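You operate a simulated robot arm through the tools that you are given. There is no shell and no other tool.

You run a simulated robot arm. Do the job below in one go: nothing can be reset, and whatever is moved stays where it is left.

## Task
Hang the weight that the braid card names under the stand, then braid lines 1 and 2.
Fine: turn notch A to the back first.

It is judged by the outcome, as a careful person would: the job done as asked, and still so three seconds after it is handed in. It fails if anything else is knocked over, pushed out of place, dropped, spilled or broken.

## Robot
A 7-joint arm with a two-finger parallel gripper, fixed in place. Base frame: the origin is on the floor under the middle of its stand, x ahead of it, y to its left, z up. Lengths are in cm, angles in degrees, forces in N, time in s.
It reaches about 96.6 cm from its shoulder. Its first joint turns from -166.0 to 166.0 degrees. Payload 3.43 kg.
The tool frame sits at the grasp point between the pads (the TCP): z along the fingers, y along the line on which they close. The tips reach 3 cm beyond it. Largest opening 9.4 cm; finger width 2.8, thickness 1; the body of the gripper, 5 by 9.6 cm, starts 5.5 cm behind the TCP.
Orientation is told as [roll, pitch, yaw] about the base's x, y, z axes, in that order, counted from this pose: with the fingers straight down and closing along the base's y, the tool's x points along the base's -x, its y along +y and its z along -z.

## Interface
- The arm moves only by the tool play_rows. Its argument "moves" is a list of rows, each a list of 7 numbers: the shift along the base's x, y, z in units of 30 mm (1.0 is 30 mm), then the turn, a rotation vector about the base's x, y, z in units of 5 degrees (1.0 is 5 degrees), then the closure in counts, from 0 (fully open) to 255 (shut). In form: [[tx, ty, tz, rx, ry, rz, gripper], ...]. A call has 1 to 20 rows; each row shifts and turns the commanded pose from where the row before left it. A call with a number of a shift or a turn outside -1 to 1 is refused whole. Rows are played at 5 a second. More than 5 cm and 8.6 degrees between two rows, or a gripper value outside its range, and nothing of the call is played. Where a pose cannot be reached the arm comes as near as it can. A force on the tool above 40 N (or 10 N above the force at the start of the call, whichever is more), or a blocked arm, ends the call early, and 0.2 s more pass. Each finger travels about 4.5 cm/s and halts on what it meets, pressing with about 38 N; the grip force reading is that of the motor and also rises with nothing between the fingers. The clock runs only during rows and for 0.2 s after the last one: add rows that do not move to give the fingers time. The reply holds the time, the measured pose of the TCP, the force on the tool along the base axes, the opening and the grip force, in the units named above and with some noise, with the torque about the TCP (base axes, N m) and any sound that the robot's microphone picked up.
- Cameras (640 x 400 px; columns grow to the right, rows downward): "scene" is fixed at [5.03, -65.11, 163.71]; the picture's right is [0.54, -0.84, 0.00], its down [-0.51, -0.32, -0.80] and it looks along [0.67, 0.43, -0.60] (base axes); focal length 313 px, centre (320, 200). "wrist" rides on the gripper at [7.6, 1.4, -10.3] in the tool frame; the picture's right is [-0.18, 0.98, 0.00], its down [-0.75, -0.14, -0.64] and it looks along [-0.63, -0.12, 0.77] (tool axes); focal length 243 px, centre (320, 200). There is no depth. A picture from a camera that has moved, and an enlarged one, comes with that camera's place and axes in the base frame and with its lens.
- snapshot(camera): a new picture of that camera. It takes no simulated time.
- raise_lower(by): slides the trunk up (or, below 0, down) by that many cm; the arm rides with it, the base frame stays. It gives what a move gives, with no picture.
- enlarge(camera, box): a new picture of the part [left, top, right, bottom] of that camera's present view, enlarged. It takes no simulated time.
- close_job(): hands the job in; it is judged then, once.

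Nothing tells you positions but the pictures and the camera data. Unless the task says otherwise, let go and move clear before handing in.

The tools are called as name(argument=value, ...) on one line, values as JSON. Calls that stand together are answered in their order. play_rows: Moves the arm, as the interface text tells. Its arguments: {"type":"object","properties":{"moves":{"type":"array","items":{"type":"array","items":{"type":"number"}}}},"required":["moves"]} The other tools are called the same way: raise_lower (by) moves the trunk up or down; snapshot (camera) takes a picture; enlarge (camera, box) takes an enlarged picture of a part of a camera's view; close_job () hands the job in.

At the start:

```text
clock: 0.0
eef_pos: [68.78, -10.56, 136.54]
tool_rot: [0.0, 0.1, 0.0]
force: [0.4, -0.3, 1.1]
ft_torque: [-0.01, -0.01, 0.0]
opening: 9.39
gripper_force: 0.0
trunk travel left (down, up): [-42.5, 6.5]
```

scene: 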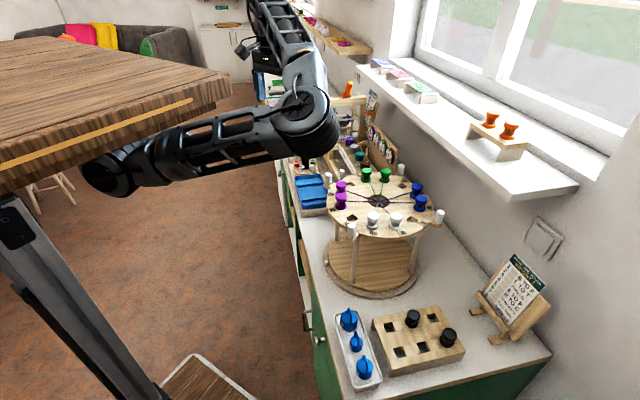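
wrist: 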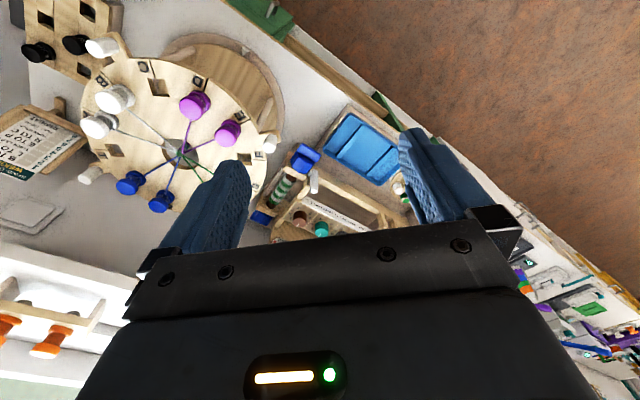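

I see a braiding stand (marudai) with coloured bobbins, a block of black weights, a tray of blue weights and some cards. I'll look closer at everything first before moving.

enlarge(camera="scene", box=[300, 150, 460, 250])

enlarge(camera="scene", box=[460, 240, 560, 350])

enlarge(camera="scene", box=[320, 290, 480, 400])

enlarge(camera="scene", box=[280, 80, 410, 190])

enlarge(camera="wrist", box=[60, 20, 300, 220])

enlarge(camera="wrist", box=[0, 90, 100, 190])

```text
4.00 times, centred on (380, 200) of scene
camera zoom: at [5.03, -65.11, 163.71], right [0.54, -0.84, 0.0], down [-0.51, -0.32, -0.8], along [0.67, 0.43, -0.6], focal length 1251 px, centre (80, 200)
```

zoom: 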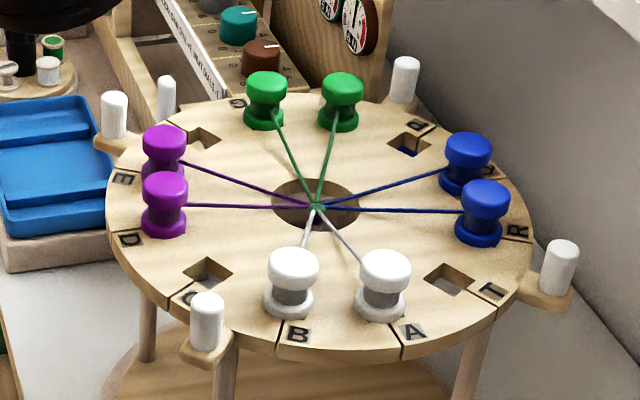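

```text
3.64 times, centred on (510, 295) of scene
camera zoom: at [5.03, -65.11, 163.71], right [0.54, -0.84, 0.0], down [-0.51, -0.32, -0.8], along [0.67, 0.43, -0.6], focal length 1137 px, centre (-371, -146)
```

zoom: 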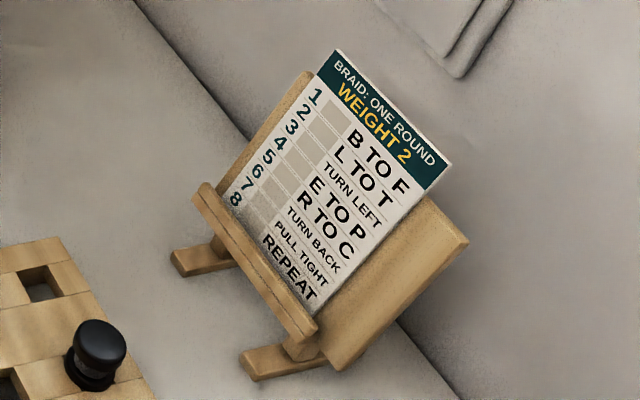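

```text
3.64 times, centred on (400, 345) of scene
camera zoom: at [5.03, -65.11, 163.71], right [0.54, -0.84, 0.0], down [-0.51, -0.32, -0.8], along [0.67, 0.43, -0.6], focal length 1137 px, centre (29, -327)
```

zoom: 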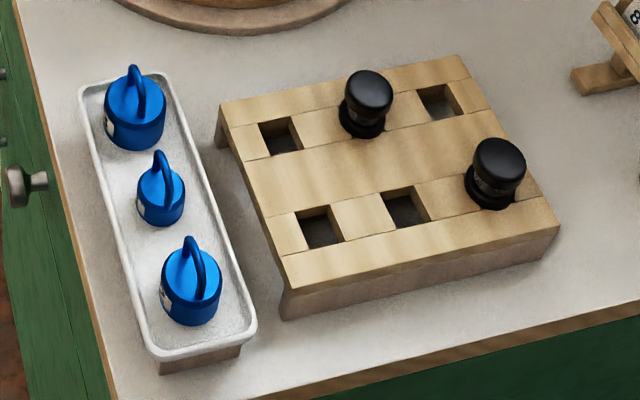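

```text
3.64 times, centred on (345, 135) of scene
camera zoom: at [5.03, -65.11, 163.71], right [0.54, -0.84, 0.0], down [-0.51, -0.32, -0.8], along [0.67, 0.43, -0.6], focal length 1137 px, centre (229, 436)
```

zoom: 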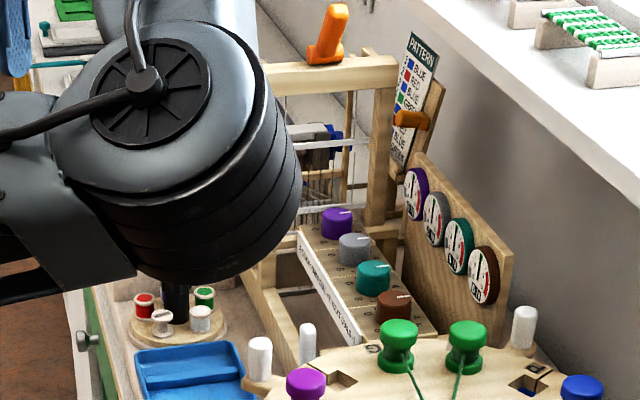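

```text
2.00 times, centred on (180, 120) of wrist
camera zoom: at [61.14, -9.03, 146.68], right [0.18, 0.98, 0.0], down [0.75, -0.14, 0.64], along [0.63, -0.12, -0.77], focal length 485 px, centre (600, 360)
```

zoom: 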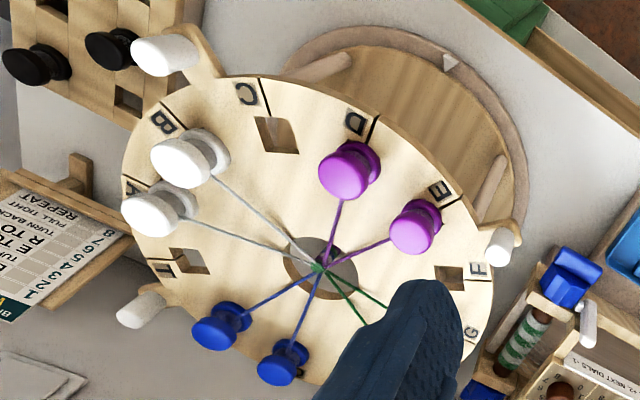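

```text
4.00 times, centred on (50, 140) of wrist
camera zoom: at [61.14, -9.03, 146.68], right [0.18, 0.98, 0.0], down [0.75, -0.14, 0.64], along [0.63, -0.12, -0.77], focal length 970 px, centre (1400, 440)
```

zoom: 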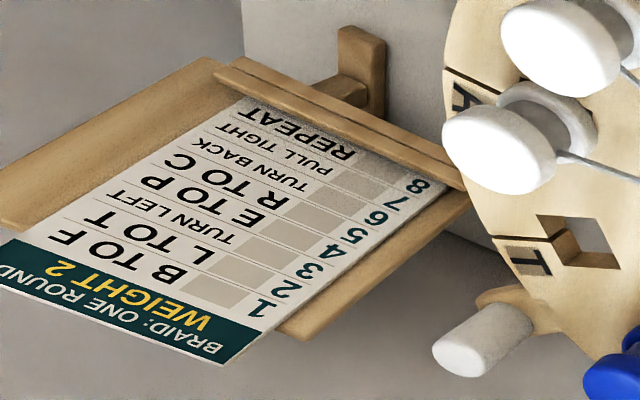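

The disk centre is about (78.6, -39.3, 106), the card names weight 2, and line 1 is B TO F and line 2 is L TO T. Next I'll bring the wrist camera round to the front to read the weight labels and look under the stand.

play_rows(moves=[[-0.793, -0.647, -0.5, 0, 0, -0.8, 0], [-0.793, -0.647, -0.5, 0, 0, -0.8, 0], [-0.793, -0.647, -0.5, 0, 0, -0.8, 0], [-0.793, -0.647, -0.5, 0, 0, -0.8, 0], [-0.793, -0.647, -0.5, 0, 0, -0.8, 0], [-0.793, -0.647, -0.5, 0, 0, -0.8, 0], [-0.793, -0.647, -0.5, 0, 0, -0.8, 0], [-0.793, -0.647, -0.5, 0, 0, -0.8, 0], [-0.793, -0.647, -0.5, 0, 0, -0.8, 0], [-0.793, -0.647, -0.5, 0, 0, -0.8, 0]])

snapshot(camera="wrist")

snapshot(camera="scene")

```text
clock: 2.2
eef_pos: [44.98, -29.54, 121.42]
tool_rot: [0.0, -0.1, -39.9]
force: [0.0, -0.1, 0.1]
ft_torque: [-0.03, 0.04, -0.01]
opening: 9.4
gripper_force: 0.1
trunk travel left (down, up): [-42.5, 6.5]
```

```text
taken
camera wrist: at [40.1, -23.65, 131.64], right [0.77, 0.64, 0.0], down [0.49, -0.59, 0.64], along [0.41, -0.5, -0.77], focal length 243 px, centre (320, 200)
```

wrist: 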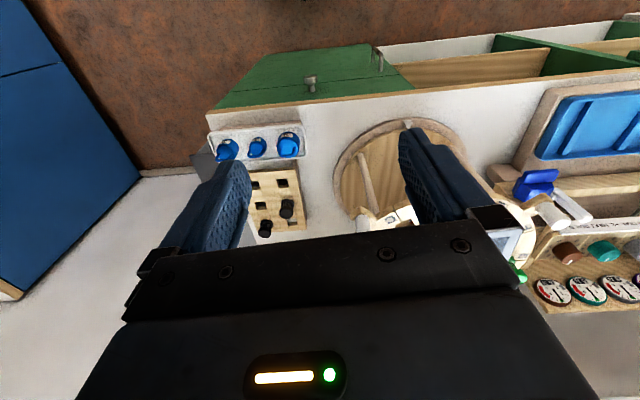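

```text
taken
```

scene: 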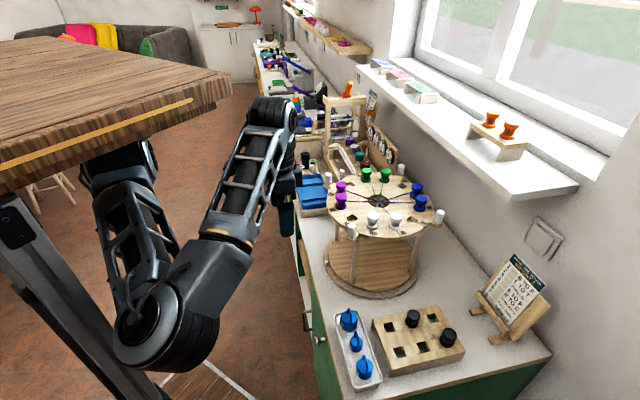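

The wrist camera (upside down) now shows the tray of three blue weights, the block with six holes and the stand. I'll enlarge these parts to read labels.

enlarge(camera="wrist", box=[200, 115, 320, 190])

enlarge(camera="wrist", box=[320, 100, 480, 240])

enlarge(camera="scene", box=[320, 220, 440, 310])

enlarge(camera="scene", box=[280, 40, 400, 190])

```text
5.33 times, centred on (260, 152) of wrist
camera zoom: at [40.1, -23.65, 131.64], right [0.77, 0.64, 0.0], down [0.49, -0.59, 0.64], along [0.41, -0.5, -0.77], focal length 1294 px, centre (640, 453)
```

zoom: 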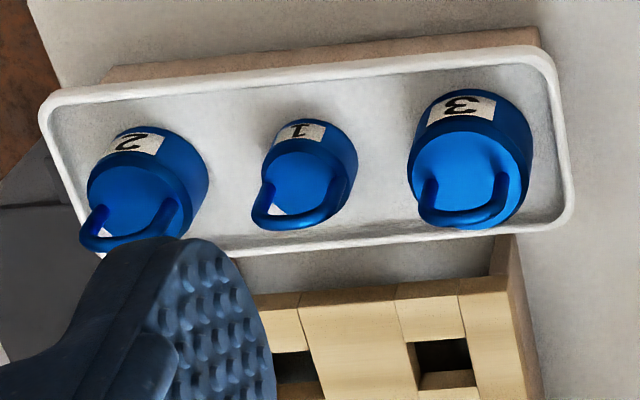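

```text
2.86 times, centred on (400, 170) of wrist
camera zoom: at [40.1, -23.65, 131.64], right [0.77, 0.64, 0.0], down [0.49, -0.59, 0.64], along [0.41, -0.5, -0.77], focal length 693 px, centre (91, 286)
```

zoom: 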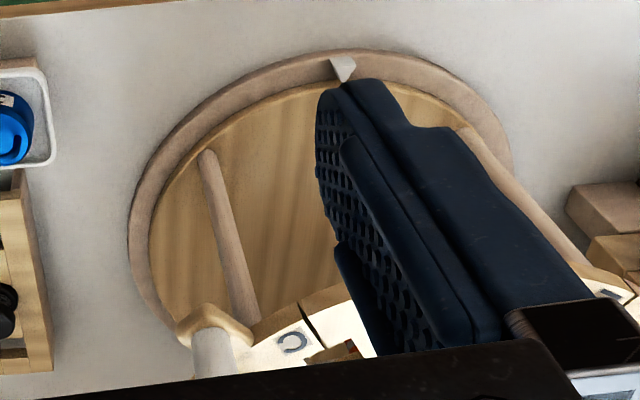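

```text
4.44 times, centred on (380, 265) of scene
camera zoom: at [5.03, -65.11, 163.71], right [0.54, -0.84, 0.0], down [-0.51, -0.32, -0.8], along [0.67, 0.43, -0.6], focal length 1390 px, centre (53, -89)
```

zoom: 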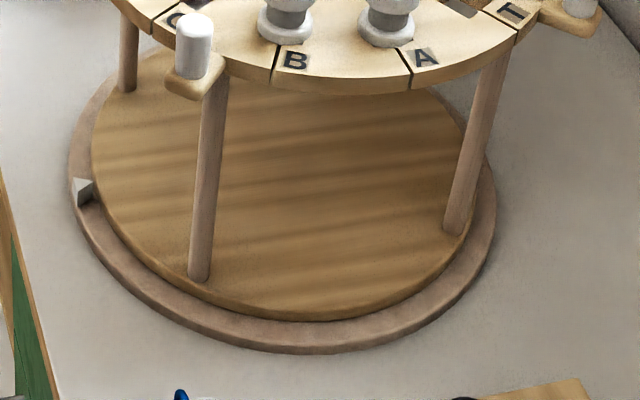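

```text
2.67 times, centred on (340, 115) of scene
camera zoom: at [5.03, -65.11, 163.71], right [0.54, -0.84, 0.0], down [-0.51, -0.32, -0.8], along [0.67, 0.43, -0.6], focal length 834 px, centre (267, 427)
```

zoom: 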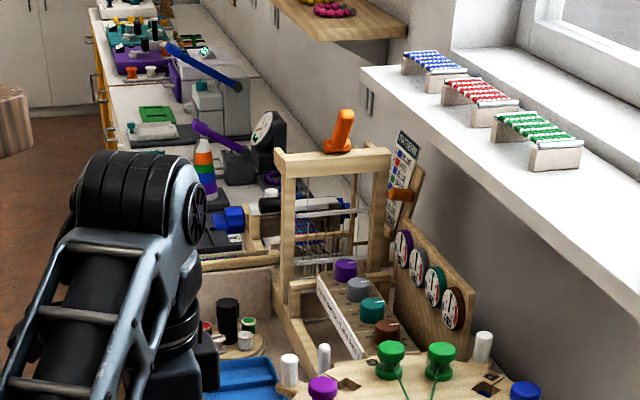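

Weight 2 is the blue one at the near end of the tray; the stand has a pointer wedge on its base ring at the front. I'll go above the stand to measure the notch angles and see how it turns.

play_rows(moves=[[0.2, 0, 0.9, 0, 0, 0, 0], [0.5, 0, 0.9, 0, 0, 0, 0], [0.9, -0.15, 0.7, 0, 0, 0, 0], [0.9, -0.15, 0.7, 0, 0, 0, 0], [0.9, -0.15, 0.7, 0, 0, 0, 0], [0.9, -0.15, 0.7, 0, 0, 0, 0], [0.9, -0.15, 0.7, 0, 0, 0, 0], [0.9, -0.15, 0.6, 0, 0, 0, 0], [0.9, -0.15, 0.5, 0, 0, 0, 0], [0.9, -0.15, 0, 0, 0, 0, 0], [0.9, -0.15, 0, 0, 0, 0, 0], [0.8, -0.15, 0, 0, 0, 0, 0]])

snapshot(camera="wrist")

snapshot(camera="scene")

```text
clock: 4.8
eef_pos: [73.84, -34.53, 140.69]
tool_rot: [0.0, -0.1, -39.9]
force: [0.6, -0.7, 0.8]
ft_torque: [0.0, 0.0, 0.0]
opening: 9.41
gripper_force: 0.1
trunk travel left (down, up): [-42.5, 6.5]
```

```text
taken
camera wrist: at [68.88, -28.43, 150.97], right [0.77, 0.64, 0.0], down [0.49, -0.59, 0.64], along [0.41, -0.5, -0.77], focal length 243 px, centre (320, 200)
```

wrist: 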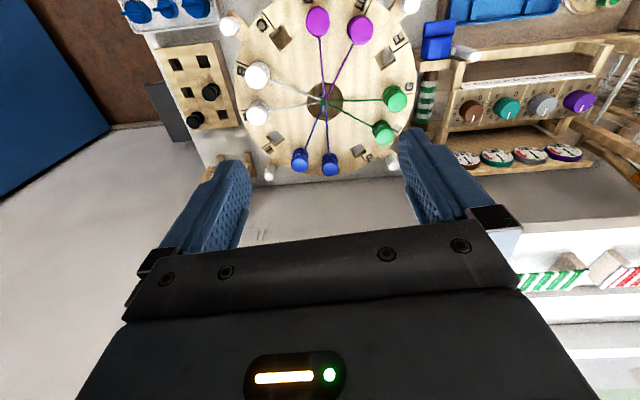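

```text
taken
```

scene: 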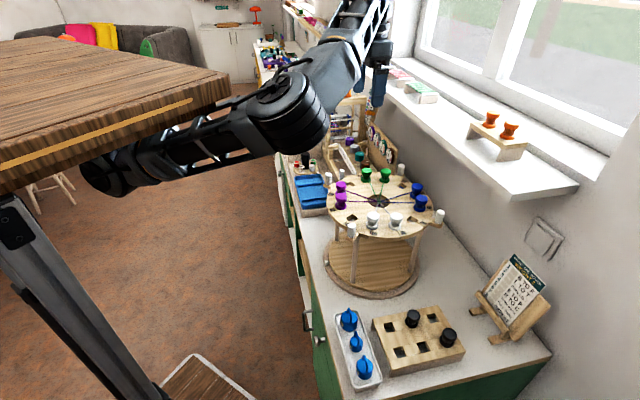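

enlarge(camera="wrist", box=[210, 0, 430, 190])

enlarge(camera="wrist", box=[290, 40, 430, 190])

enlarge(camera="wrist", box=[210, 0, 330, 100])

```text
2.11 times, centred on (320, 95) of wrist
camera zoom: at [68.88, -28.43, 150.97], right [0.77, 0.64, 0.0], down [0.49, -0.59, 0.64], along [0.41, -0.5, -0.77], focal length 511 px, centre (320, 421)
```

zoom: 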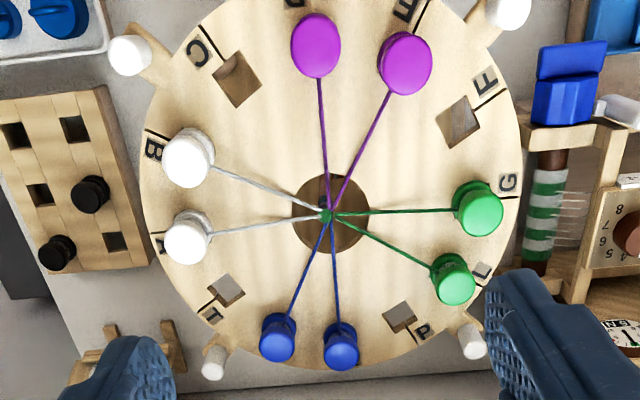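

```text
2.67 times, centred on (360, 115) of wrist
camera zoom: at [68.88, -28.43, 150.97], right [0.77, 0.64, 0.0], down [0.49, -0.59, 0.64], along [0.41, -0.5, -0.77], focal length 647 px, centre (213, 427)
```

zoom: 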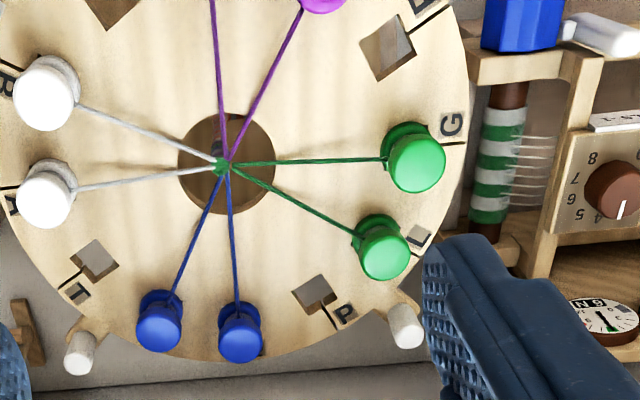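

```text
4.00 times, centred on (270, 50) of wrist
camera zoom: at [68.88, -28.43, 150.97], right [0.77, 0.64, 0.0], down [0.49, -0.59, 0.64], along [0.41, -0.5, -0.77], focal length 970 px, centre (520, 800)
```

zoom: 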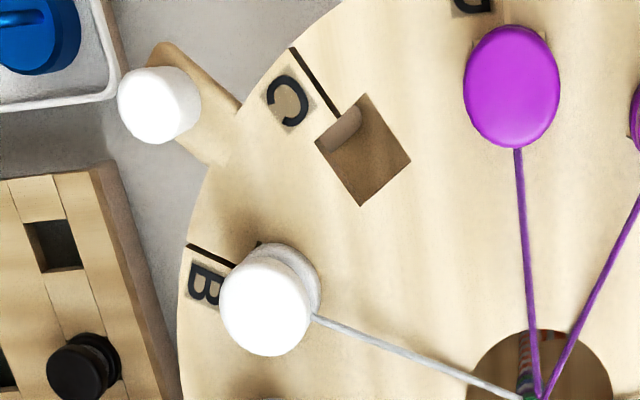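

Notches sit 30° apart: A at 225°, D at the front pointer (135°), so the stand needs a 90° counter-clockwise turn to bring A to the back (315°). I'll check the clearance by the loom's blue crank and the pegs before turning.

enlarge(camera="scene", box=[310, 130, 410, 230])

enlarge(camera="wrist", box=[380, 0, 520, 120])

enlarge(camera="scene", box=[390, 180, 460, 250])

```text
4.00 times, centred on (360, 180) of scene
camera zoom: at [5.03, -65.11, 163.71], right [0.54, -0.84, 0.0], down [-0.51, -0.32, -0.8], along [0.67, 0.43, -0.6], focal length 1251 px, centre (160, 280)
```

zoom: 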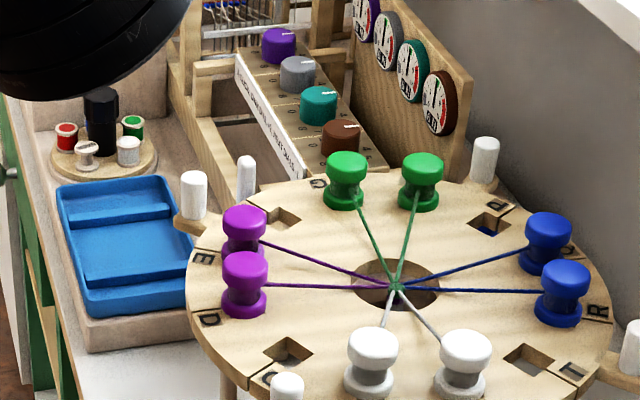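

```text
3.33 times, centred on (450, 60) of wrist
camera zoom: at [68.88, -28.43, 150.97], right [0.77, 0.64, 0.0], down [0.49, -0.59, 0.64], along [0.41, -0.5, -0.77], focal length 809 px, centre (-113, 667)
```

zoom: 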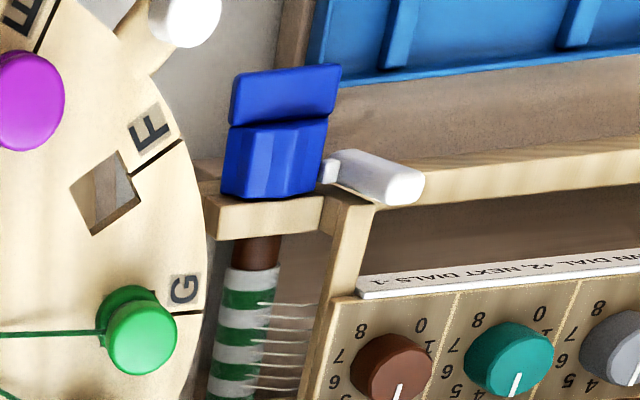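

```text
5.71 times, centred on (425, 215) of scene
camera zoom: at [5.03, -65.11, 163.71], right [0.54, -0.84, 0.0], down [-0.51, -0.32, -0.8], along [0.67, 0.43, -0.6], focal length 1787 px, centre (-280, 114)
```

zoom: 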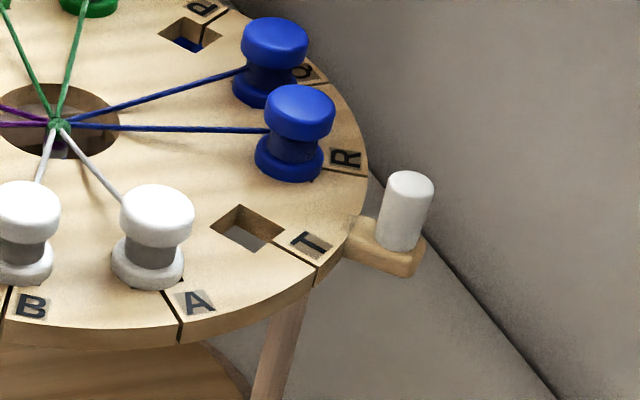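

The crank looks lower than the turning ears, but I want a side view to be sure and to find the hook under the stand. I'll move in front of the stand and tilt the gripper so the wrist camera looks level.

play_rows(moves=[[-0.67, 0.67, -0.2, 0, 0, -0.2, 0], [-0.67, 0.67, -0.3, 0, 0, -0.2, 0], [-0.67, 0.67, -0.5, 0, 0, -0.2, 0], [-0.67, 0.67, -0.6, 0, 0, -0.2, 0], [-0.67, 0.67, -0.6, 0, 0, -0.2, 0], [-0.67, 0.67, -0.6, 0, 0, 0, 0], [-0.67, 0.67, -0.6, 0, 0, 0, 0], [-0.67, 0.67, -0.6, 0, 0, 0, 0], [-0.3, 0.3, -0.8, -0.7, -0.7, 0, 0], [-0.3, 0.3, -0.8, -0.7, -0.7, 0, 0], [0, 0, -0.9, -0.7, -0.7, 0, 0], [0, 0, -0.9, -0.7, -0.7, 0, 0], [0, 0, -0.9, -0.7, -0.7, 0, 0], [0, 0, -0.9, -0.7, -0.7, 0, 0]])

snapshot(camera="wrist")

snapshot(camera="scene")

```text
clock: 7.8
eef_pos: [63.75, -20.9, 115.21]
tool_rot: [0.0, -29.7, -45.0]
force: [0.9, 1.1, -0.5]
ft_torque: [-0.01, 0.01, -0.01]
opening: 9.39
gripper_force: 0.1
out of reach, approached as far as the arm can: row 11, 12, 13, 14
trunk travel left (down, up): [-42.5, 6.5]
```

```text
taken
camera wrist: at [56.52, -11.63, 120.31], right [0.81, 0.58, 0.09], down [0.14, -0.34, 0.93], along [0.57, -0.74, -0.35], focal length 243 px, centre (320, 200)
```

wrist: 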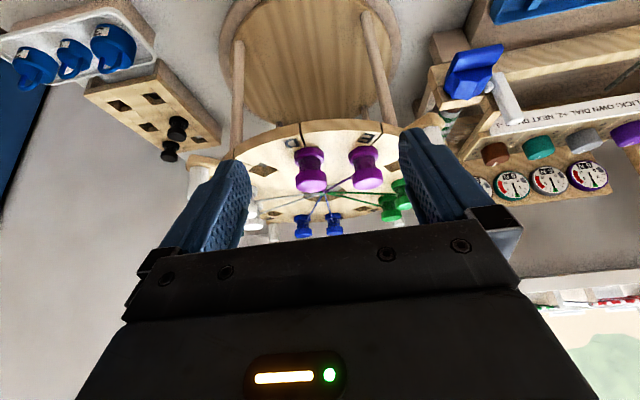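

```text
taken
```

scene: 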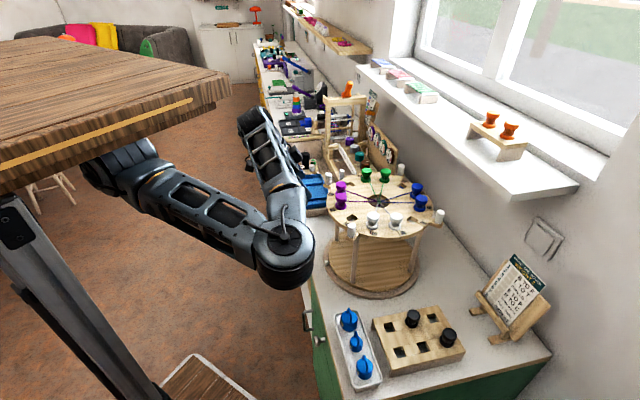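

The arm was at its reach limit for that tilt at this trunk height, so I'll go back up and use the trunk to lower the whole arm. Before that I'll check what the wooden slab near the shoulder is.

enlarge(camera="scene", box=[0, 30, 320, 300])

enlarge(camera="wrist", box=[180, 0, 540, 220])

```text
1.48 times, centred on (160, 165) of scene
camera zoom: at [5.03, -65.11, 163.71], right [0.54, -0.84, 0.0], down [-0.51, -0.32, -0.8], along [0.67, 0.43, -0.6], focal length 463 px, centre (557, 252)
```

zoom: 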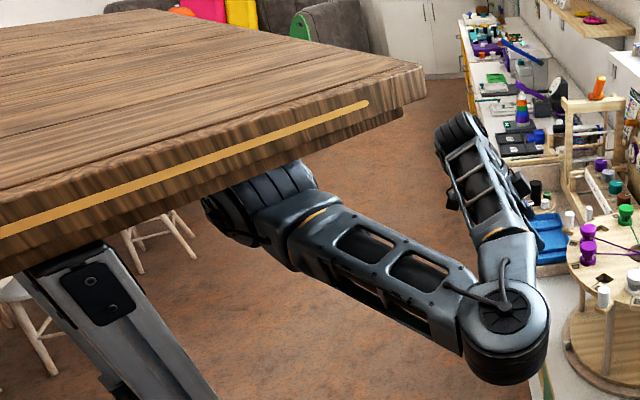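

```text
1.78 times, centred on (360, 110) of wrist
camera zoom: at [56.52, -11.63, 120.31], right [0.81, 0.58, 0.09], down [0.14, -0.34, 0.93], along [0.57, -0.74, -0.35], focal length 431 px, centre (249, 360)
```

zoom: 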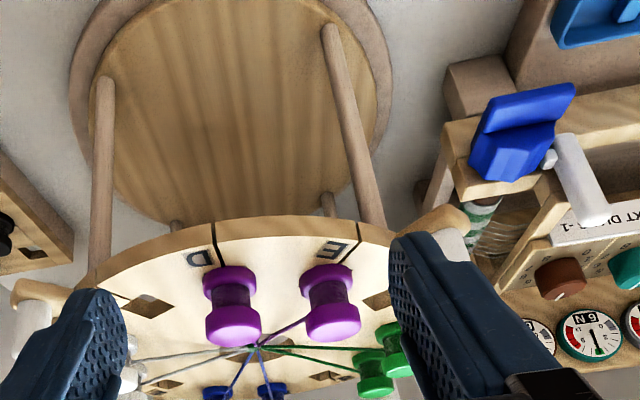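

The wooden top belongs to the robot's own lift column, and the crank (z≈92) lies well below the ears (z≈104), so turning is clear. I'll straighten up, lower the trunk a little to test it, then go over the 180° peg.

play_rows(moves=[[0.1, -0.1, 0.8, 0.7, 0.7, 0, 0], [0.1, -0.1, 0.8, 0.7, 0.7, 0, 0], [0.1, -0.1, 0.8, 0.7, 0.7, 0, 0], [0.1, -0.1, 0.8, 0.7, 0.7, 0, 0], [0.1, -0.1, 0.8, 0.7, 0.7, 0, 0], [0.1, -0.1, 0.8, 0.7, 0.7, 0, 0], [0, 0, 0.8, 0, 0, 0, 0]])

raise_lower(by=-10)

snapshot(camera="scene")

```text
clock: 9.4
eef_pos: [65.56, -22.57, 132.15]
tool_rot: [0.0, 0.1, -44.8]
force: [-0.6, 0.3, 0.4]
ft_torque: [0.01, 0.0, 0.03]
opening: 9.38
gripper_force: 0.0
trunk travel left (down, up): [-42.5, 6.5]
```

```text
clock: 10.7
eef_pos: [65.63, -22.62, 122.08]
tool_rot: [0.0, 0.1, -45.0]
force: [0.8, -0.3, -0.7]
ft_torque: [0.01, -0.01, 0.01]
opening: 9.4
gripper_force: 0.0
trunk travel left (down, up): [-32.5, 16.5]
```

```text
taken
```

scene: 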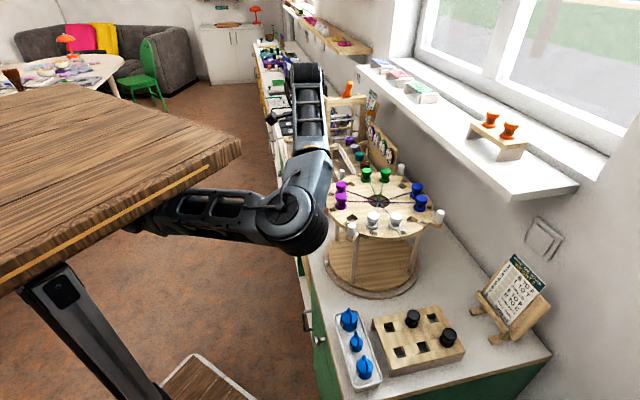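

The trunk and its wooden top lower together and everything stays clear. Next I'll move over the peg at 180° with the fingers closing along y, and look at it closely.

play_rows(moves=[[-0.163, -0.607, 0.07, 0, 0, 1, 0], [-0.163, -0.607, 0.07, 0, 0, 1, 0], [-0.163, -0.607, 0.07, 0, 0, 1, 0], [-0.163, -0.607, 0.07, 0, 0, 1, 0], [-0.163, -0.607, 0.07, 0, 0, 1, 0], [-0.163, -0.607, 0.07, 0, 0, 1, 0], [-0.163, -0.607, 0.07, 0, 0, 1, 0], [-0.163, -0.607, 0.07, 0, 0, 1, 0], [-0.163, -0.607, 0.07, 0, 0, 1, 0]])

snapshot(camera="wrist")

snapshot(camera="scene")

```text
clock: 12.7
eef_pos: [61.01, -38.95, 123.8]
tool_rot: [0.0, 0.1, 0.1]
force: [0.4, -0.5, -0.1]
ft_torque: [-0.02, 0.04, 0.0]
opening: 9.4
gripper_force: 0.0
trunk travel left (down, up): [-32.5, 16.5]
```

```text
taken
camera wrist: at [53.31, -37.58, 134.14], right [0.18, 0.98, 0.0], down [0.75, -0.14, 0.64], along [0.63, -0.12, -0.77], focal length 243 px, centre (320, 200)
```

wrist: 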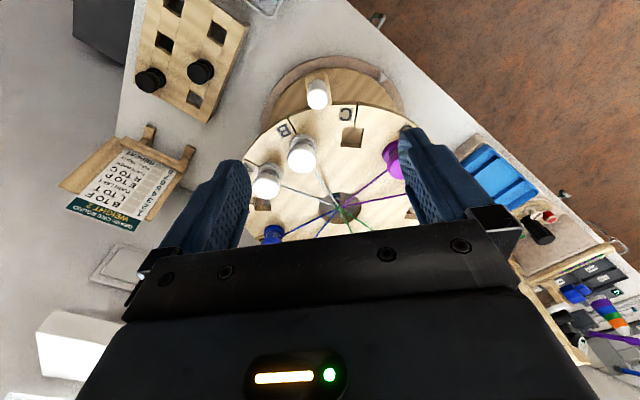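

```text
taken
```

scene: 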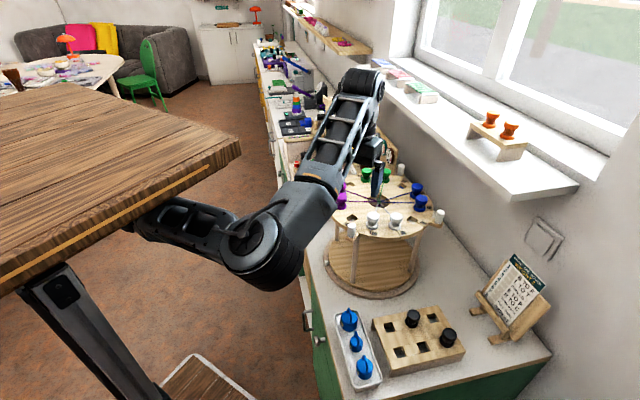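

enlarge(camera="wrist", box=[250, 60, 410, 230])

```text
2.35 times, centred on (330, 145) of wrist
camera zoom: at [53.31, -37.58, 134.14], right [0.18, 0.98, 0.0], down [0.75, -0.14, 0.64], along [0.63, -0.12, -0.77], focal length 571 px, centre (296, 329)
```

zoom: 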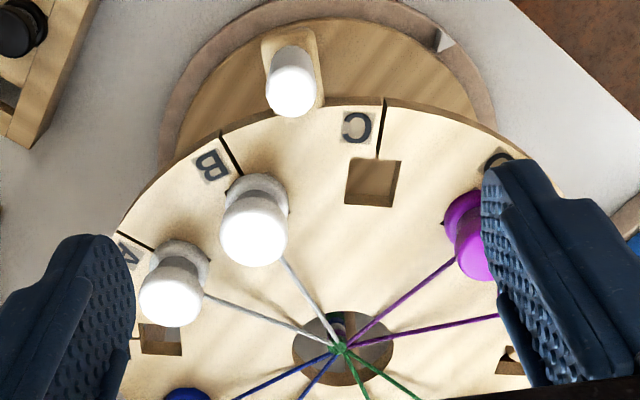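

The peg is a 2 cm cylinder at about (60.75, -39.25), radius 18 from the stand's axis. I'll come down around it and cage it lightly between the fingers.

play_rows(moves=[[-0.03, -0.04, -0.8, 0, 0, 0, 0], [-0.03, -0.03, -0.8, 0, 0, 0, 0], [-0.03, -0.03, -0.8, 0, 0, 0, 0], [0, 0, -0.8, 0, 0, 0, 0], [0, 0, -0.8, 0, 0, 0, 0], [0, 0, -0.8, 0, 0, 0, 0], [0, 0, 0, 0, 0, 0, 120], [0, 0, 0, 0, 0, 0, 180], [0, 0, 0, 0, 0, 0, 180], [0, 0, 0, 0, 0, 0, 180], [0, 0, 0, 0, 0, 0, 180]])

snapshot(camera="wrist")

snapshot(camera="scene")

```text
clock: 15.1
eef_pos: [60.78, -39.22, 109.72]
tool_rot: [0.1, 0.0, 0.0]
force: [0.1, -0.4, -0.9]
ft_torque: [-0.02, -0.01, 0.0]
opening: 2.79
gripper_force: 0.0
trunk travel left (down, up): [-32.5, 16.5]
```

```text
taken
camera wrist: at [53.22, -37.82, 119.88], right [0.18, 0.98, 0.0], down [0.75, -0.14, 0.64], along [0.63, -0.12, -0.77], focal length 243 px, centre (320, 200)
```

wrist: 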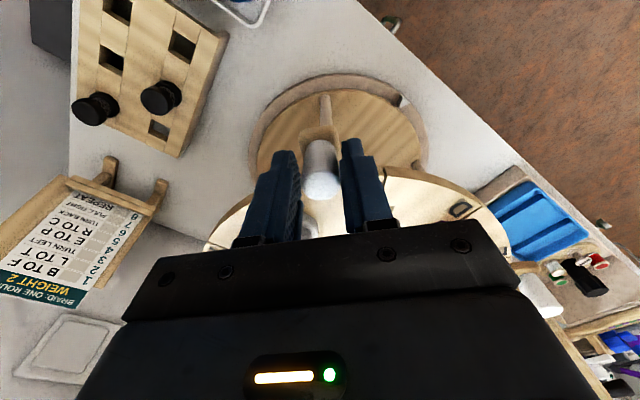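

```text
taken
```

scene: 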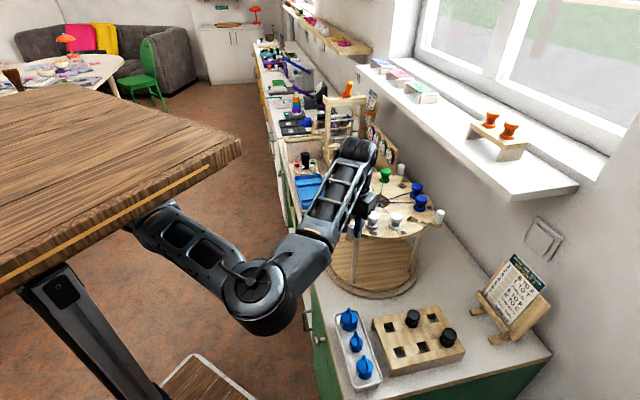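

The peg sits between the fingers without touching hard. I'll push it 15° along the arc first, to see whether the stand turns freely.

play_rows(moves=[[0, 0, 0, 0, 0, 0, 190], [0.0229, -0.523, 0, 0, 0, 1, 190], [0.0683, -0.5189, 0, 0, 0, 1, 190], [0.1133, -0.511, 0, 0, 0, 1, 190], [0, 0, 0, 0, 0, 0, 190]])

snapshot(camera="scene")

snapshot(camera="wrist")

```text
clock: 16.3
eef_pos: [58.44, -34.9, 109.82]
tool_rot: [0.1, 0.1, 7.5]
force: [-3.6, -0.8, 0.3]
ft_torque: [-0.04, -0.02, -0.06]
opening: 2.4
gripper_force: 0.6
out of reach, approached as far as the arm can: row 2, 3, 4
trunk travel left (down, up): [-32.5, 16.5]
```

```text
taken
```

scene: 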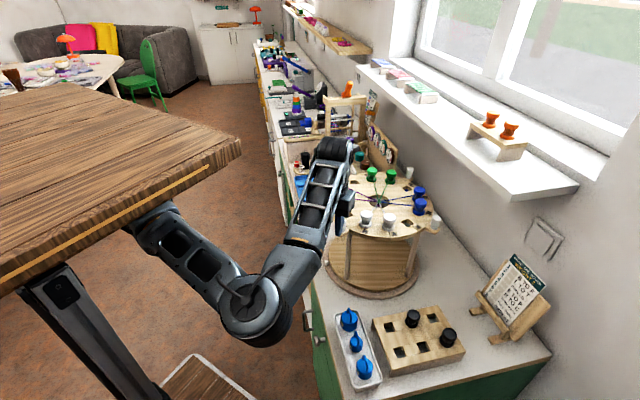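

```text
taken
camera wrist: at [50.72, -34.46, 119.98], right [0.05, 1.0, 0.0], down [0.77, -0.04, 0.64], along [0.64, -0.03, -0.77], focal length 243 px, centre (320, 200)
```

wrist: 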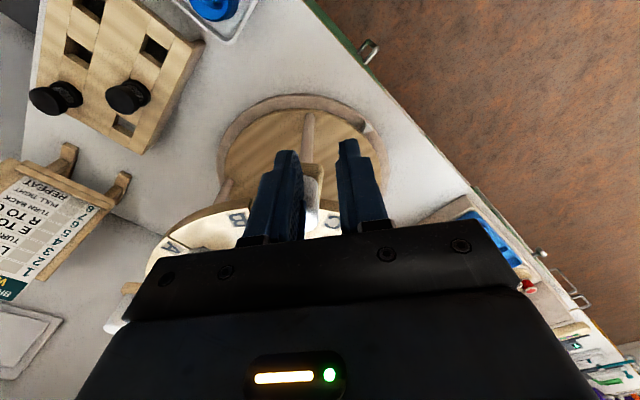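

The wrist joint hit its limit for positive yaw, and the arm swung back a little and turned the stand slightly clockwise. I'll open, rise clear, and look at where the stand now is; then I'll use the 90° peg instead, where the yaw needed runs from about -90 to 0.

play_rows(moves=[[0, 0, 0, 0, 0, 0, 100], [0, 0, 0, 0, 0, 0, 0], [0, 0, 0, 0, 0, 0, 0], [0, 0, 0, 0, 0, 0, 0], [0, 0, 0.8, 0, 0, 0, 0], [0, 0, 0.8, 0, 0, 0, 0], [0, 0, 0.8, 0, 0, 0, 0], [0, 0, 0.8, 0, 0, 0, 0], [0, 0, 0.8, 0, 0, 0, 0], [0, 0, 0.8, 0, 0, -0.5, 0], [0.5, 0.3, 0.3, 0, 0, -1, 0], [0.5, 0.3, 0, 0, 0, -1, 0], [0.5, 0.3, 0, 0, 0, -1, 0]])

snapshot(camera="scene")

snapshot(camera="wrist")

```text
clock: 17.0
eef_pos: [57.92, -35.13, 109.77]
tool_rot: [0.0, 0.8, 7.1]
force: [-29.8, -1.0, 2.0]
ft_torque: [-0.24, 0.1, -1.15]
opening: 7.55
gripper_force: 0.0
trunk travel left (down, up): [-32.5, 16.5]
stopped in row 3: the force on the tool passed its limit at 43 N (the readings are from after the stop); the commanded pose is now the measured one
```

```text
taken
```

scene: 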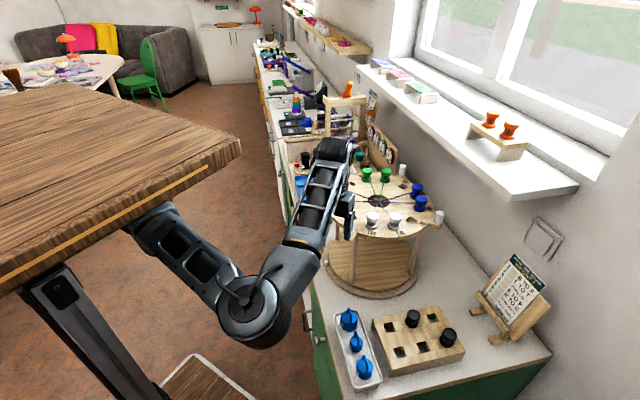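

```text
taken
camera wrist: at [50.31, -34.56, 120.09], right [0.06, 1.0, 0.0], down [0.77, -0.05, 0.63], along [0.63, -0.04, -0.77], focal length 243 px, centre (320, 200)
```

wrist: 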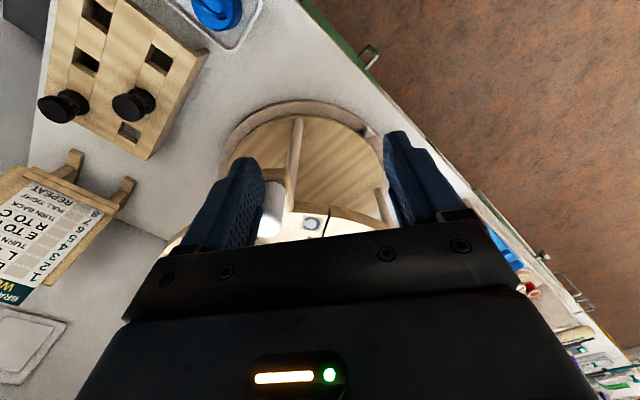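

The opened left finger now rests against the outer side of the peg, which returned close to its old place (about 177°). I'll back off radially outward, then rise.

play_rows(moves=[[-0.15, 0, 0, 0, 0, 0, 51], [-0.25, 0, 0, 0, 0, 0, 51], [-0.3, 0, 0, 0, 0, 0, 51], [-0.1, 0, 0.5, 0, 0, 0, 51], [0, 0, 0.8, 0, 0, 0, 51], [0, 0, 0.8, 0, 0, 0, 0], [0, 0, 0.8, 0, 0, 0, 0], [0, 0, 0.8, 0, 0, -0.5, 0], [0.4, 0.1, 0.8, 0, 0, -1, 0], [0.5, 0.1, 0.3, 0, 0, -1, 0], [0.5, 0.1, 0, 0, 0, -1, 0], [0.5, 0.1, 0, 0, 0, -1, 0]])

snapshot(camera="scene")

snapshot(camera="wrist")

```text
clock: 19.6
eef_pos: [61.52, -33.79, 124.14]
tool_rot: [0.1, 0.5, -15.3]
force: [0.3, -0.4, 0.8]
ft_torque: [-0.01, 0.01, -0.01]
opening: 9.4
gripper_force: 0.0
trunk travel left (down, up): [-32.5, 16.5]
```

```text
taken
```

scene: 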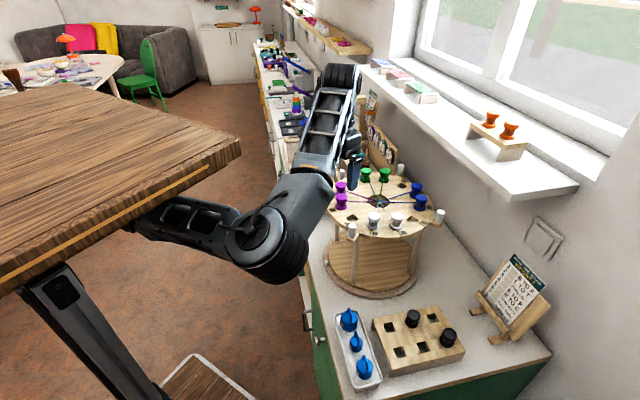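

```text
taken
camera wrist: at [54.64, -30.41, 134.39], right [0.44, 0.9, 0.0], down [0.69, -0.34, 0.64], along [0.57, -0.28, -0.77], focal length 243 px, centre (320, 200)
```

wrist: 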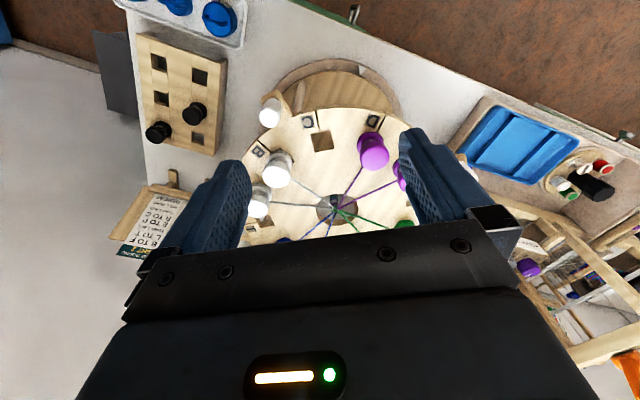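

enlarge(camera="scene", box=[310, 150, 470, 250])

enlarge(camera="wrist", box=[240, 60, 420, 240])

```text
4.00 times, centred on (390, 200) of scene
camera zoom: at [5.03, -65.11, 163.71], right [0.54, -0.84, 0.0], down [-0.51, -0.32, -0.8], along [0.67, 0.43, -0.6], focal length 1251 px, centre (40, 200)
```

zoom: 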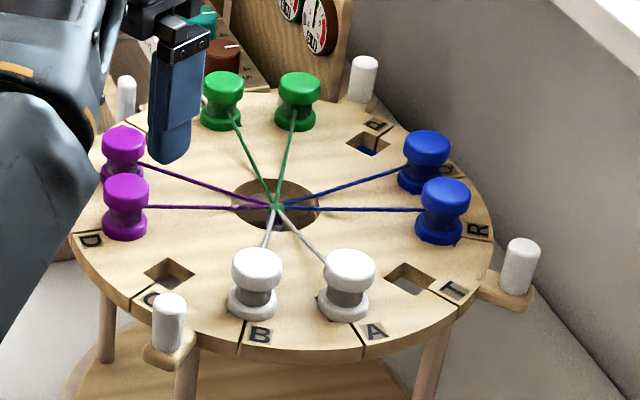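

```text
2.22 times, centred on (330, 150) of wrist
camera zoom: at [54.64, -30.41, 134.39], right [0.44, 0.9, 0.0], down [0.69, -0.34, 0.64], along [0.57, -0.28, -0.77], focal length 539 px, centre (298, 311)
```

zoom: 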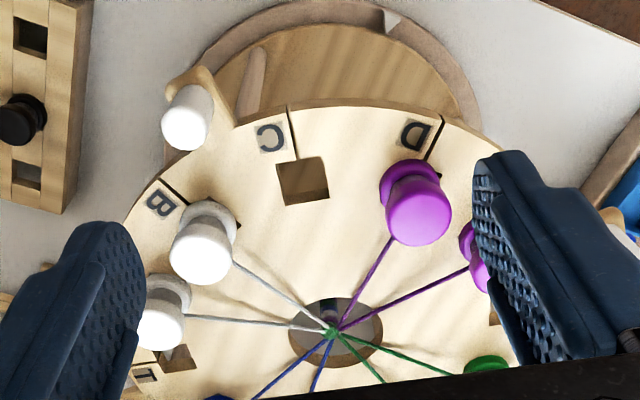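

The stand is practically back at its starting angle. Now I'll go over the 90° peg at about (78.7, -21.25) with yaw -90.

play_rows(moves=[[0.382, 0.279, 0.03, 0, 0, -1, 0], [0.382, 0.279, 0.03, 0, 0, -1, 0], [0.382, 0.279, 0, 0, 0, -1, 0], [0.382, 0.279, 0, 0, 0, -1, 0], [0.382, 0.279, 0, 0, 0, -1, 0], [0.382, 0.279, 0, 0, 0, -1, 0], [0.382, 0.279, 0, 0, 0, -1, 0], [0.382, 0.279, 0, 0, 0, -1, 0], [0.382, 0.279, 0, 0, 0, -1, 0], [0.382, 0.279, 0, 0, 0, -1, 0], [0.382, 0.279, 0, 0, 0, -1, 0], [0.382, 0.279, 0, 0, 0, -1, 0], [0.382, 0.279, 0, 0, 0, -1, 0], [0.382, 0.279, 0, 0, 0, -1, 0], [0.382, 0.279, 0, 0, 0, -1, 0]])

snapshot(camera="wrist")

snapshot(camera="scene")

```text
clock: 22.8
eef_pos: [78.81, -21.1, 124.4]
tool_rot: [0.1, 0.5, -90.2]
force: [-1.3, 0.2, -0.3]
ft_torque: [0.01, -0.02, 0.03]
opening: 9.4
gripper_force: 0.1
trunk travel left (down, up): [-32.5, 16.5]
```

```text
taken
camera wrist: at [80.25, -13.56, 134.62], right [0.98, -0.19, 0.0], down [-0.15, -0.76, 0.64], along [-0.12, -0.62, -0.77], focal length 243 px, centre (320, 200)
```

wrist: 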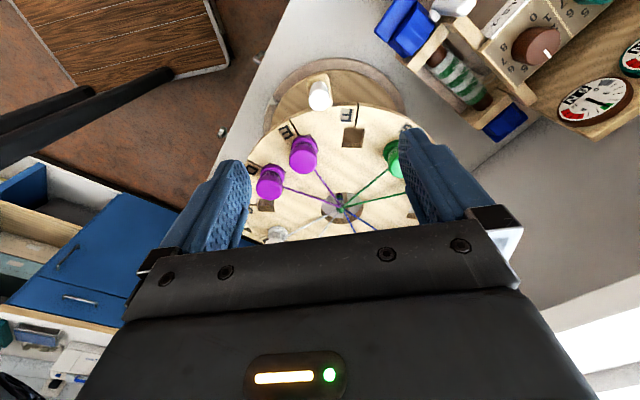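

```text
taken
```

scene: 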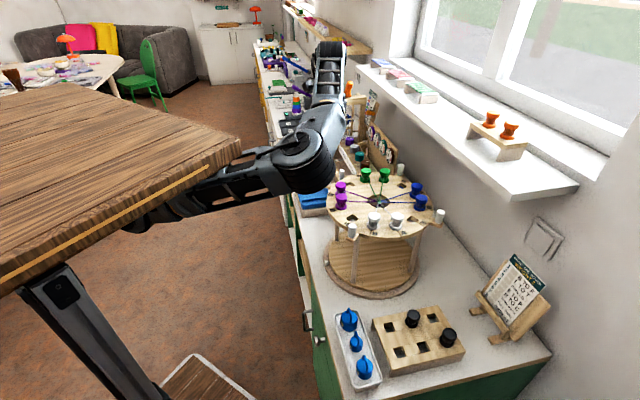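

enlarge(camera="wrist", box=[240, 50, 420, 230])

```text
2.22 times, centred on (330, 140) of wrist
camera zoom: at [80.25, -13.56, 134.62], right [0.98, -0.19, 0.0], down [-0.15, -0.76, 0.64], along [-0.12, -0.62, -0.77], focal length 539 px, centre (298, 333)
```

zoom: 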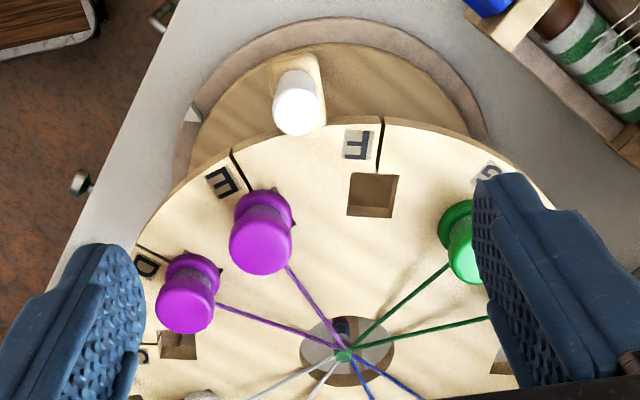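

The 90° peg is at about (78.8, -21.0), so the stand is at its original angle. I'll come down on it, cage it, and push a first 15° toward the front.

play_rows(moves=[[0, 0, -0.8, 0, 0, -0.5, 0], [0, 0, -0.8, 0, 0, -0.5, 0], [0, 0, -0.8, 0, 0, -0.5, 0], [-0.02, 0, -0.8, 0, 0, -0.5, 0], [0, 0, -0.8, 0, 0, 0, 0], [0, 0, -0.8, 0, 0, 0, 0], [0, 0, 0, 0, 0, 0, 100], [0, 0, 0, 0, 0, 0, 170], [0, 0, 0, 0, 0, 0, 190], [0, 0, 0, 0, 0, 0, 190], [0, 0, 0, 0, 0, 0, 190]])

snapshot(camera="wrist")

```text
clock: 25.2
eef_pos: [78.62, -21.09, 109.89]
tool_rot: [0.0, 0.5, -100.2]
force: [0.5, -0.1, -0.1]
ft_torque: [-0.01, 0.01, -0.01]
opening: 2.37
gripper_force: 0.1
trunk travel left (down, up): [-32.5, 16.5]
```

```text
taken
camera wrist: at [81.41, -13.88, 120.12], right [0.94, -0.35, 0.0], down [-0.27, -0.72, 0.64], along [-0.23, -0.59, -0.77], focal length 243 px, centre (320, 200)
```

wrist: 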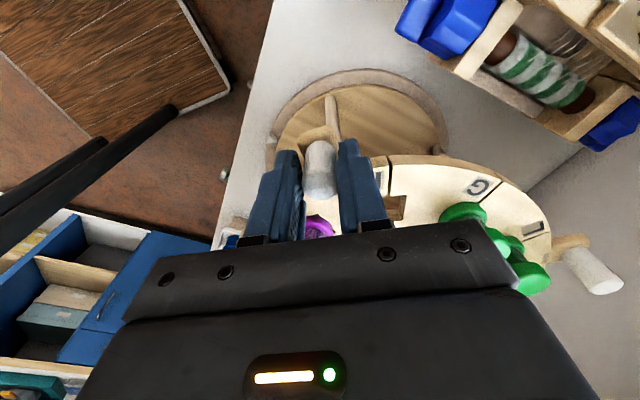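

play_rows(moves=[[-0.523, -0.0229, 0, 0, 0, 1, 190], [-0.5189, -0.0683, 0, 0, 0, 1, 190], [-0.511, -0.1133, 0, 0, 0, 1, 190]])

snapshot(camera="scene")

snapshot(camera="wrist")

```text
clock: 26.0
eef_pos: [74.06, -21.75, 109.91]
tool_rot: [0.0, 0.4, -85.1]
force: [0.7, 0.6, 0.3]
ft_torque: [0.0, 0.05, 0.03]
opening: 2.4
gripper_force: 0.1
trunk travel left (down, up): [-32.5, 16.5]
```

```text
taken
```

scene: 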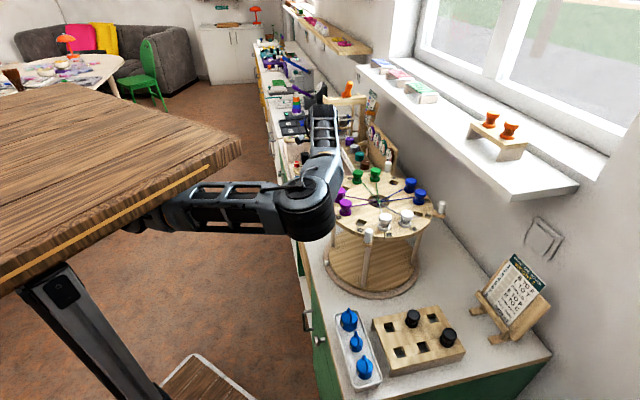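

```text
taken
camera wrist: at [74.93, -14.07, 120.14], right [1.0, -0.1, 0.0], down [-0.08, -0.77, 0.64], along [-0.06, -0.63, -0.77], focal length 243 px, centre (320, 200)
```

wrist: 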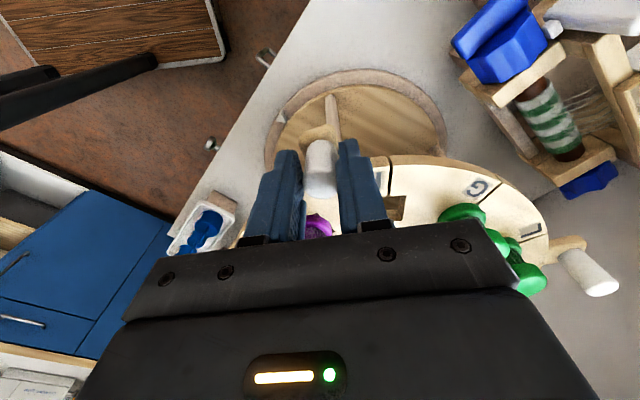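

The stand turns smoothly with the peg. I'll continue along the arc for another 60°.

play_rows(moves=[[-0.4992, -0.1574, 0, 0, 0, 1, 190], [-0.4836, -0.2003, 0, 0, 0, 1, 190], [-0.4643, -0.2417, 0, 0, 0, 1, 190], [-0.4415, -0.2813, 0, 0, 0, 1, 190], [-0.4152, -0.3187, 0, 0, 0, 1, 190], [-0.3859, -0.3536, 0, 0, 0, 1, 190]])

play_rows(moves=[[-0.3536, -0.3859, 0, 0, 0, 1, 190], [-0.3187, -0.4152, 0, 0, 0, 1, 190], [-0.2813, -0.4415, 0, 0, 0, 1, 190], [-0.2417, -0.4643, 0, 0, 0, 1, 190], [-0.2003, -0.4836, 0, 0, 0, 1, 190], [-0.1574, -0.4992, 0, 0, 0, 1, 190]])

snapshot(camera="scene")

snapshot(camera="wrist")

```text
clock: 27.4
eef_pos: [66.05, -26.35, 110.06]
tool_rot: [0.1, 0.5, -55.1]
force: [0.4, 0.9, 0.6]
ft_torque: [-0.01, 0.01, 0.01]
opening: 2.42
gripper_force: 0.0
trunk travel left (down, up): [-32.5, 16.5]
```

```text
clock: 28.8
eef_pos: [61.18, -34.56, 110.1]
tool_rot: [0.1, 0.4, -25.2]
force: [-0.4, 0.2, 0.0]
ft_torque: [0.02, 0.0, -0.03]
opening: 2.41
gripper_force: 0.1
trunk travel left (down, up): [-32.5, 16.5]
```

```text
taken
```

scene: 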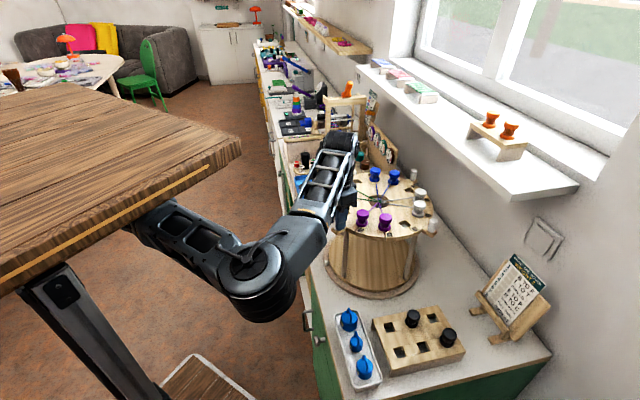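

```text
taken
camera wrist: at [55.01, -30.05, 120.3], right [0.58, 0.81, 0.0], down [0.63, -0.45, 0.64], along [0.52, -0.37, -0.77], focal length 243 px, centre (320, 200)
```

wrist: 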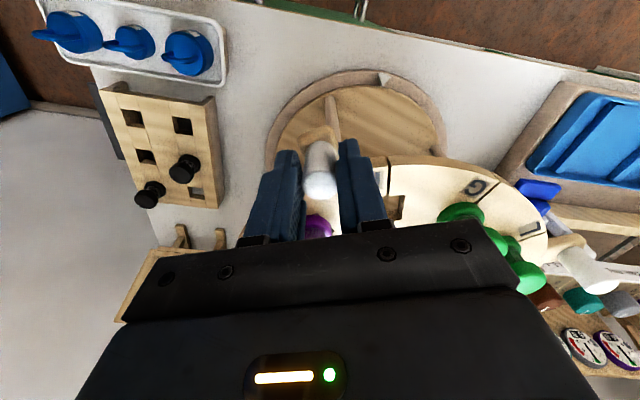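

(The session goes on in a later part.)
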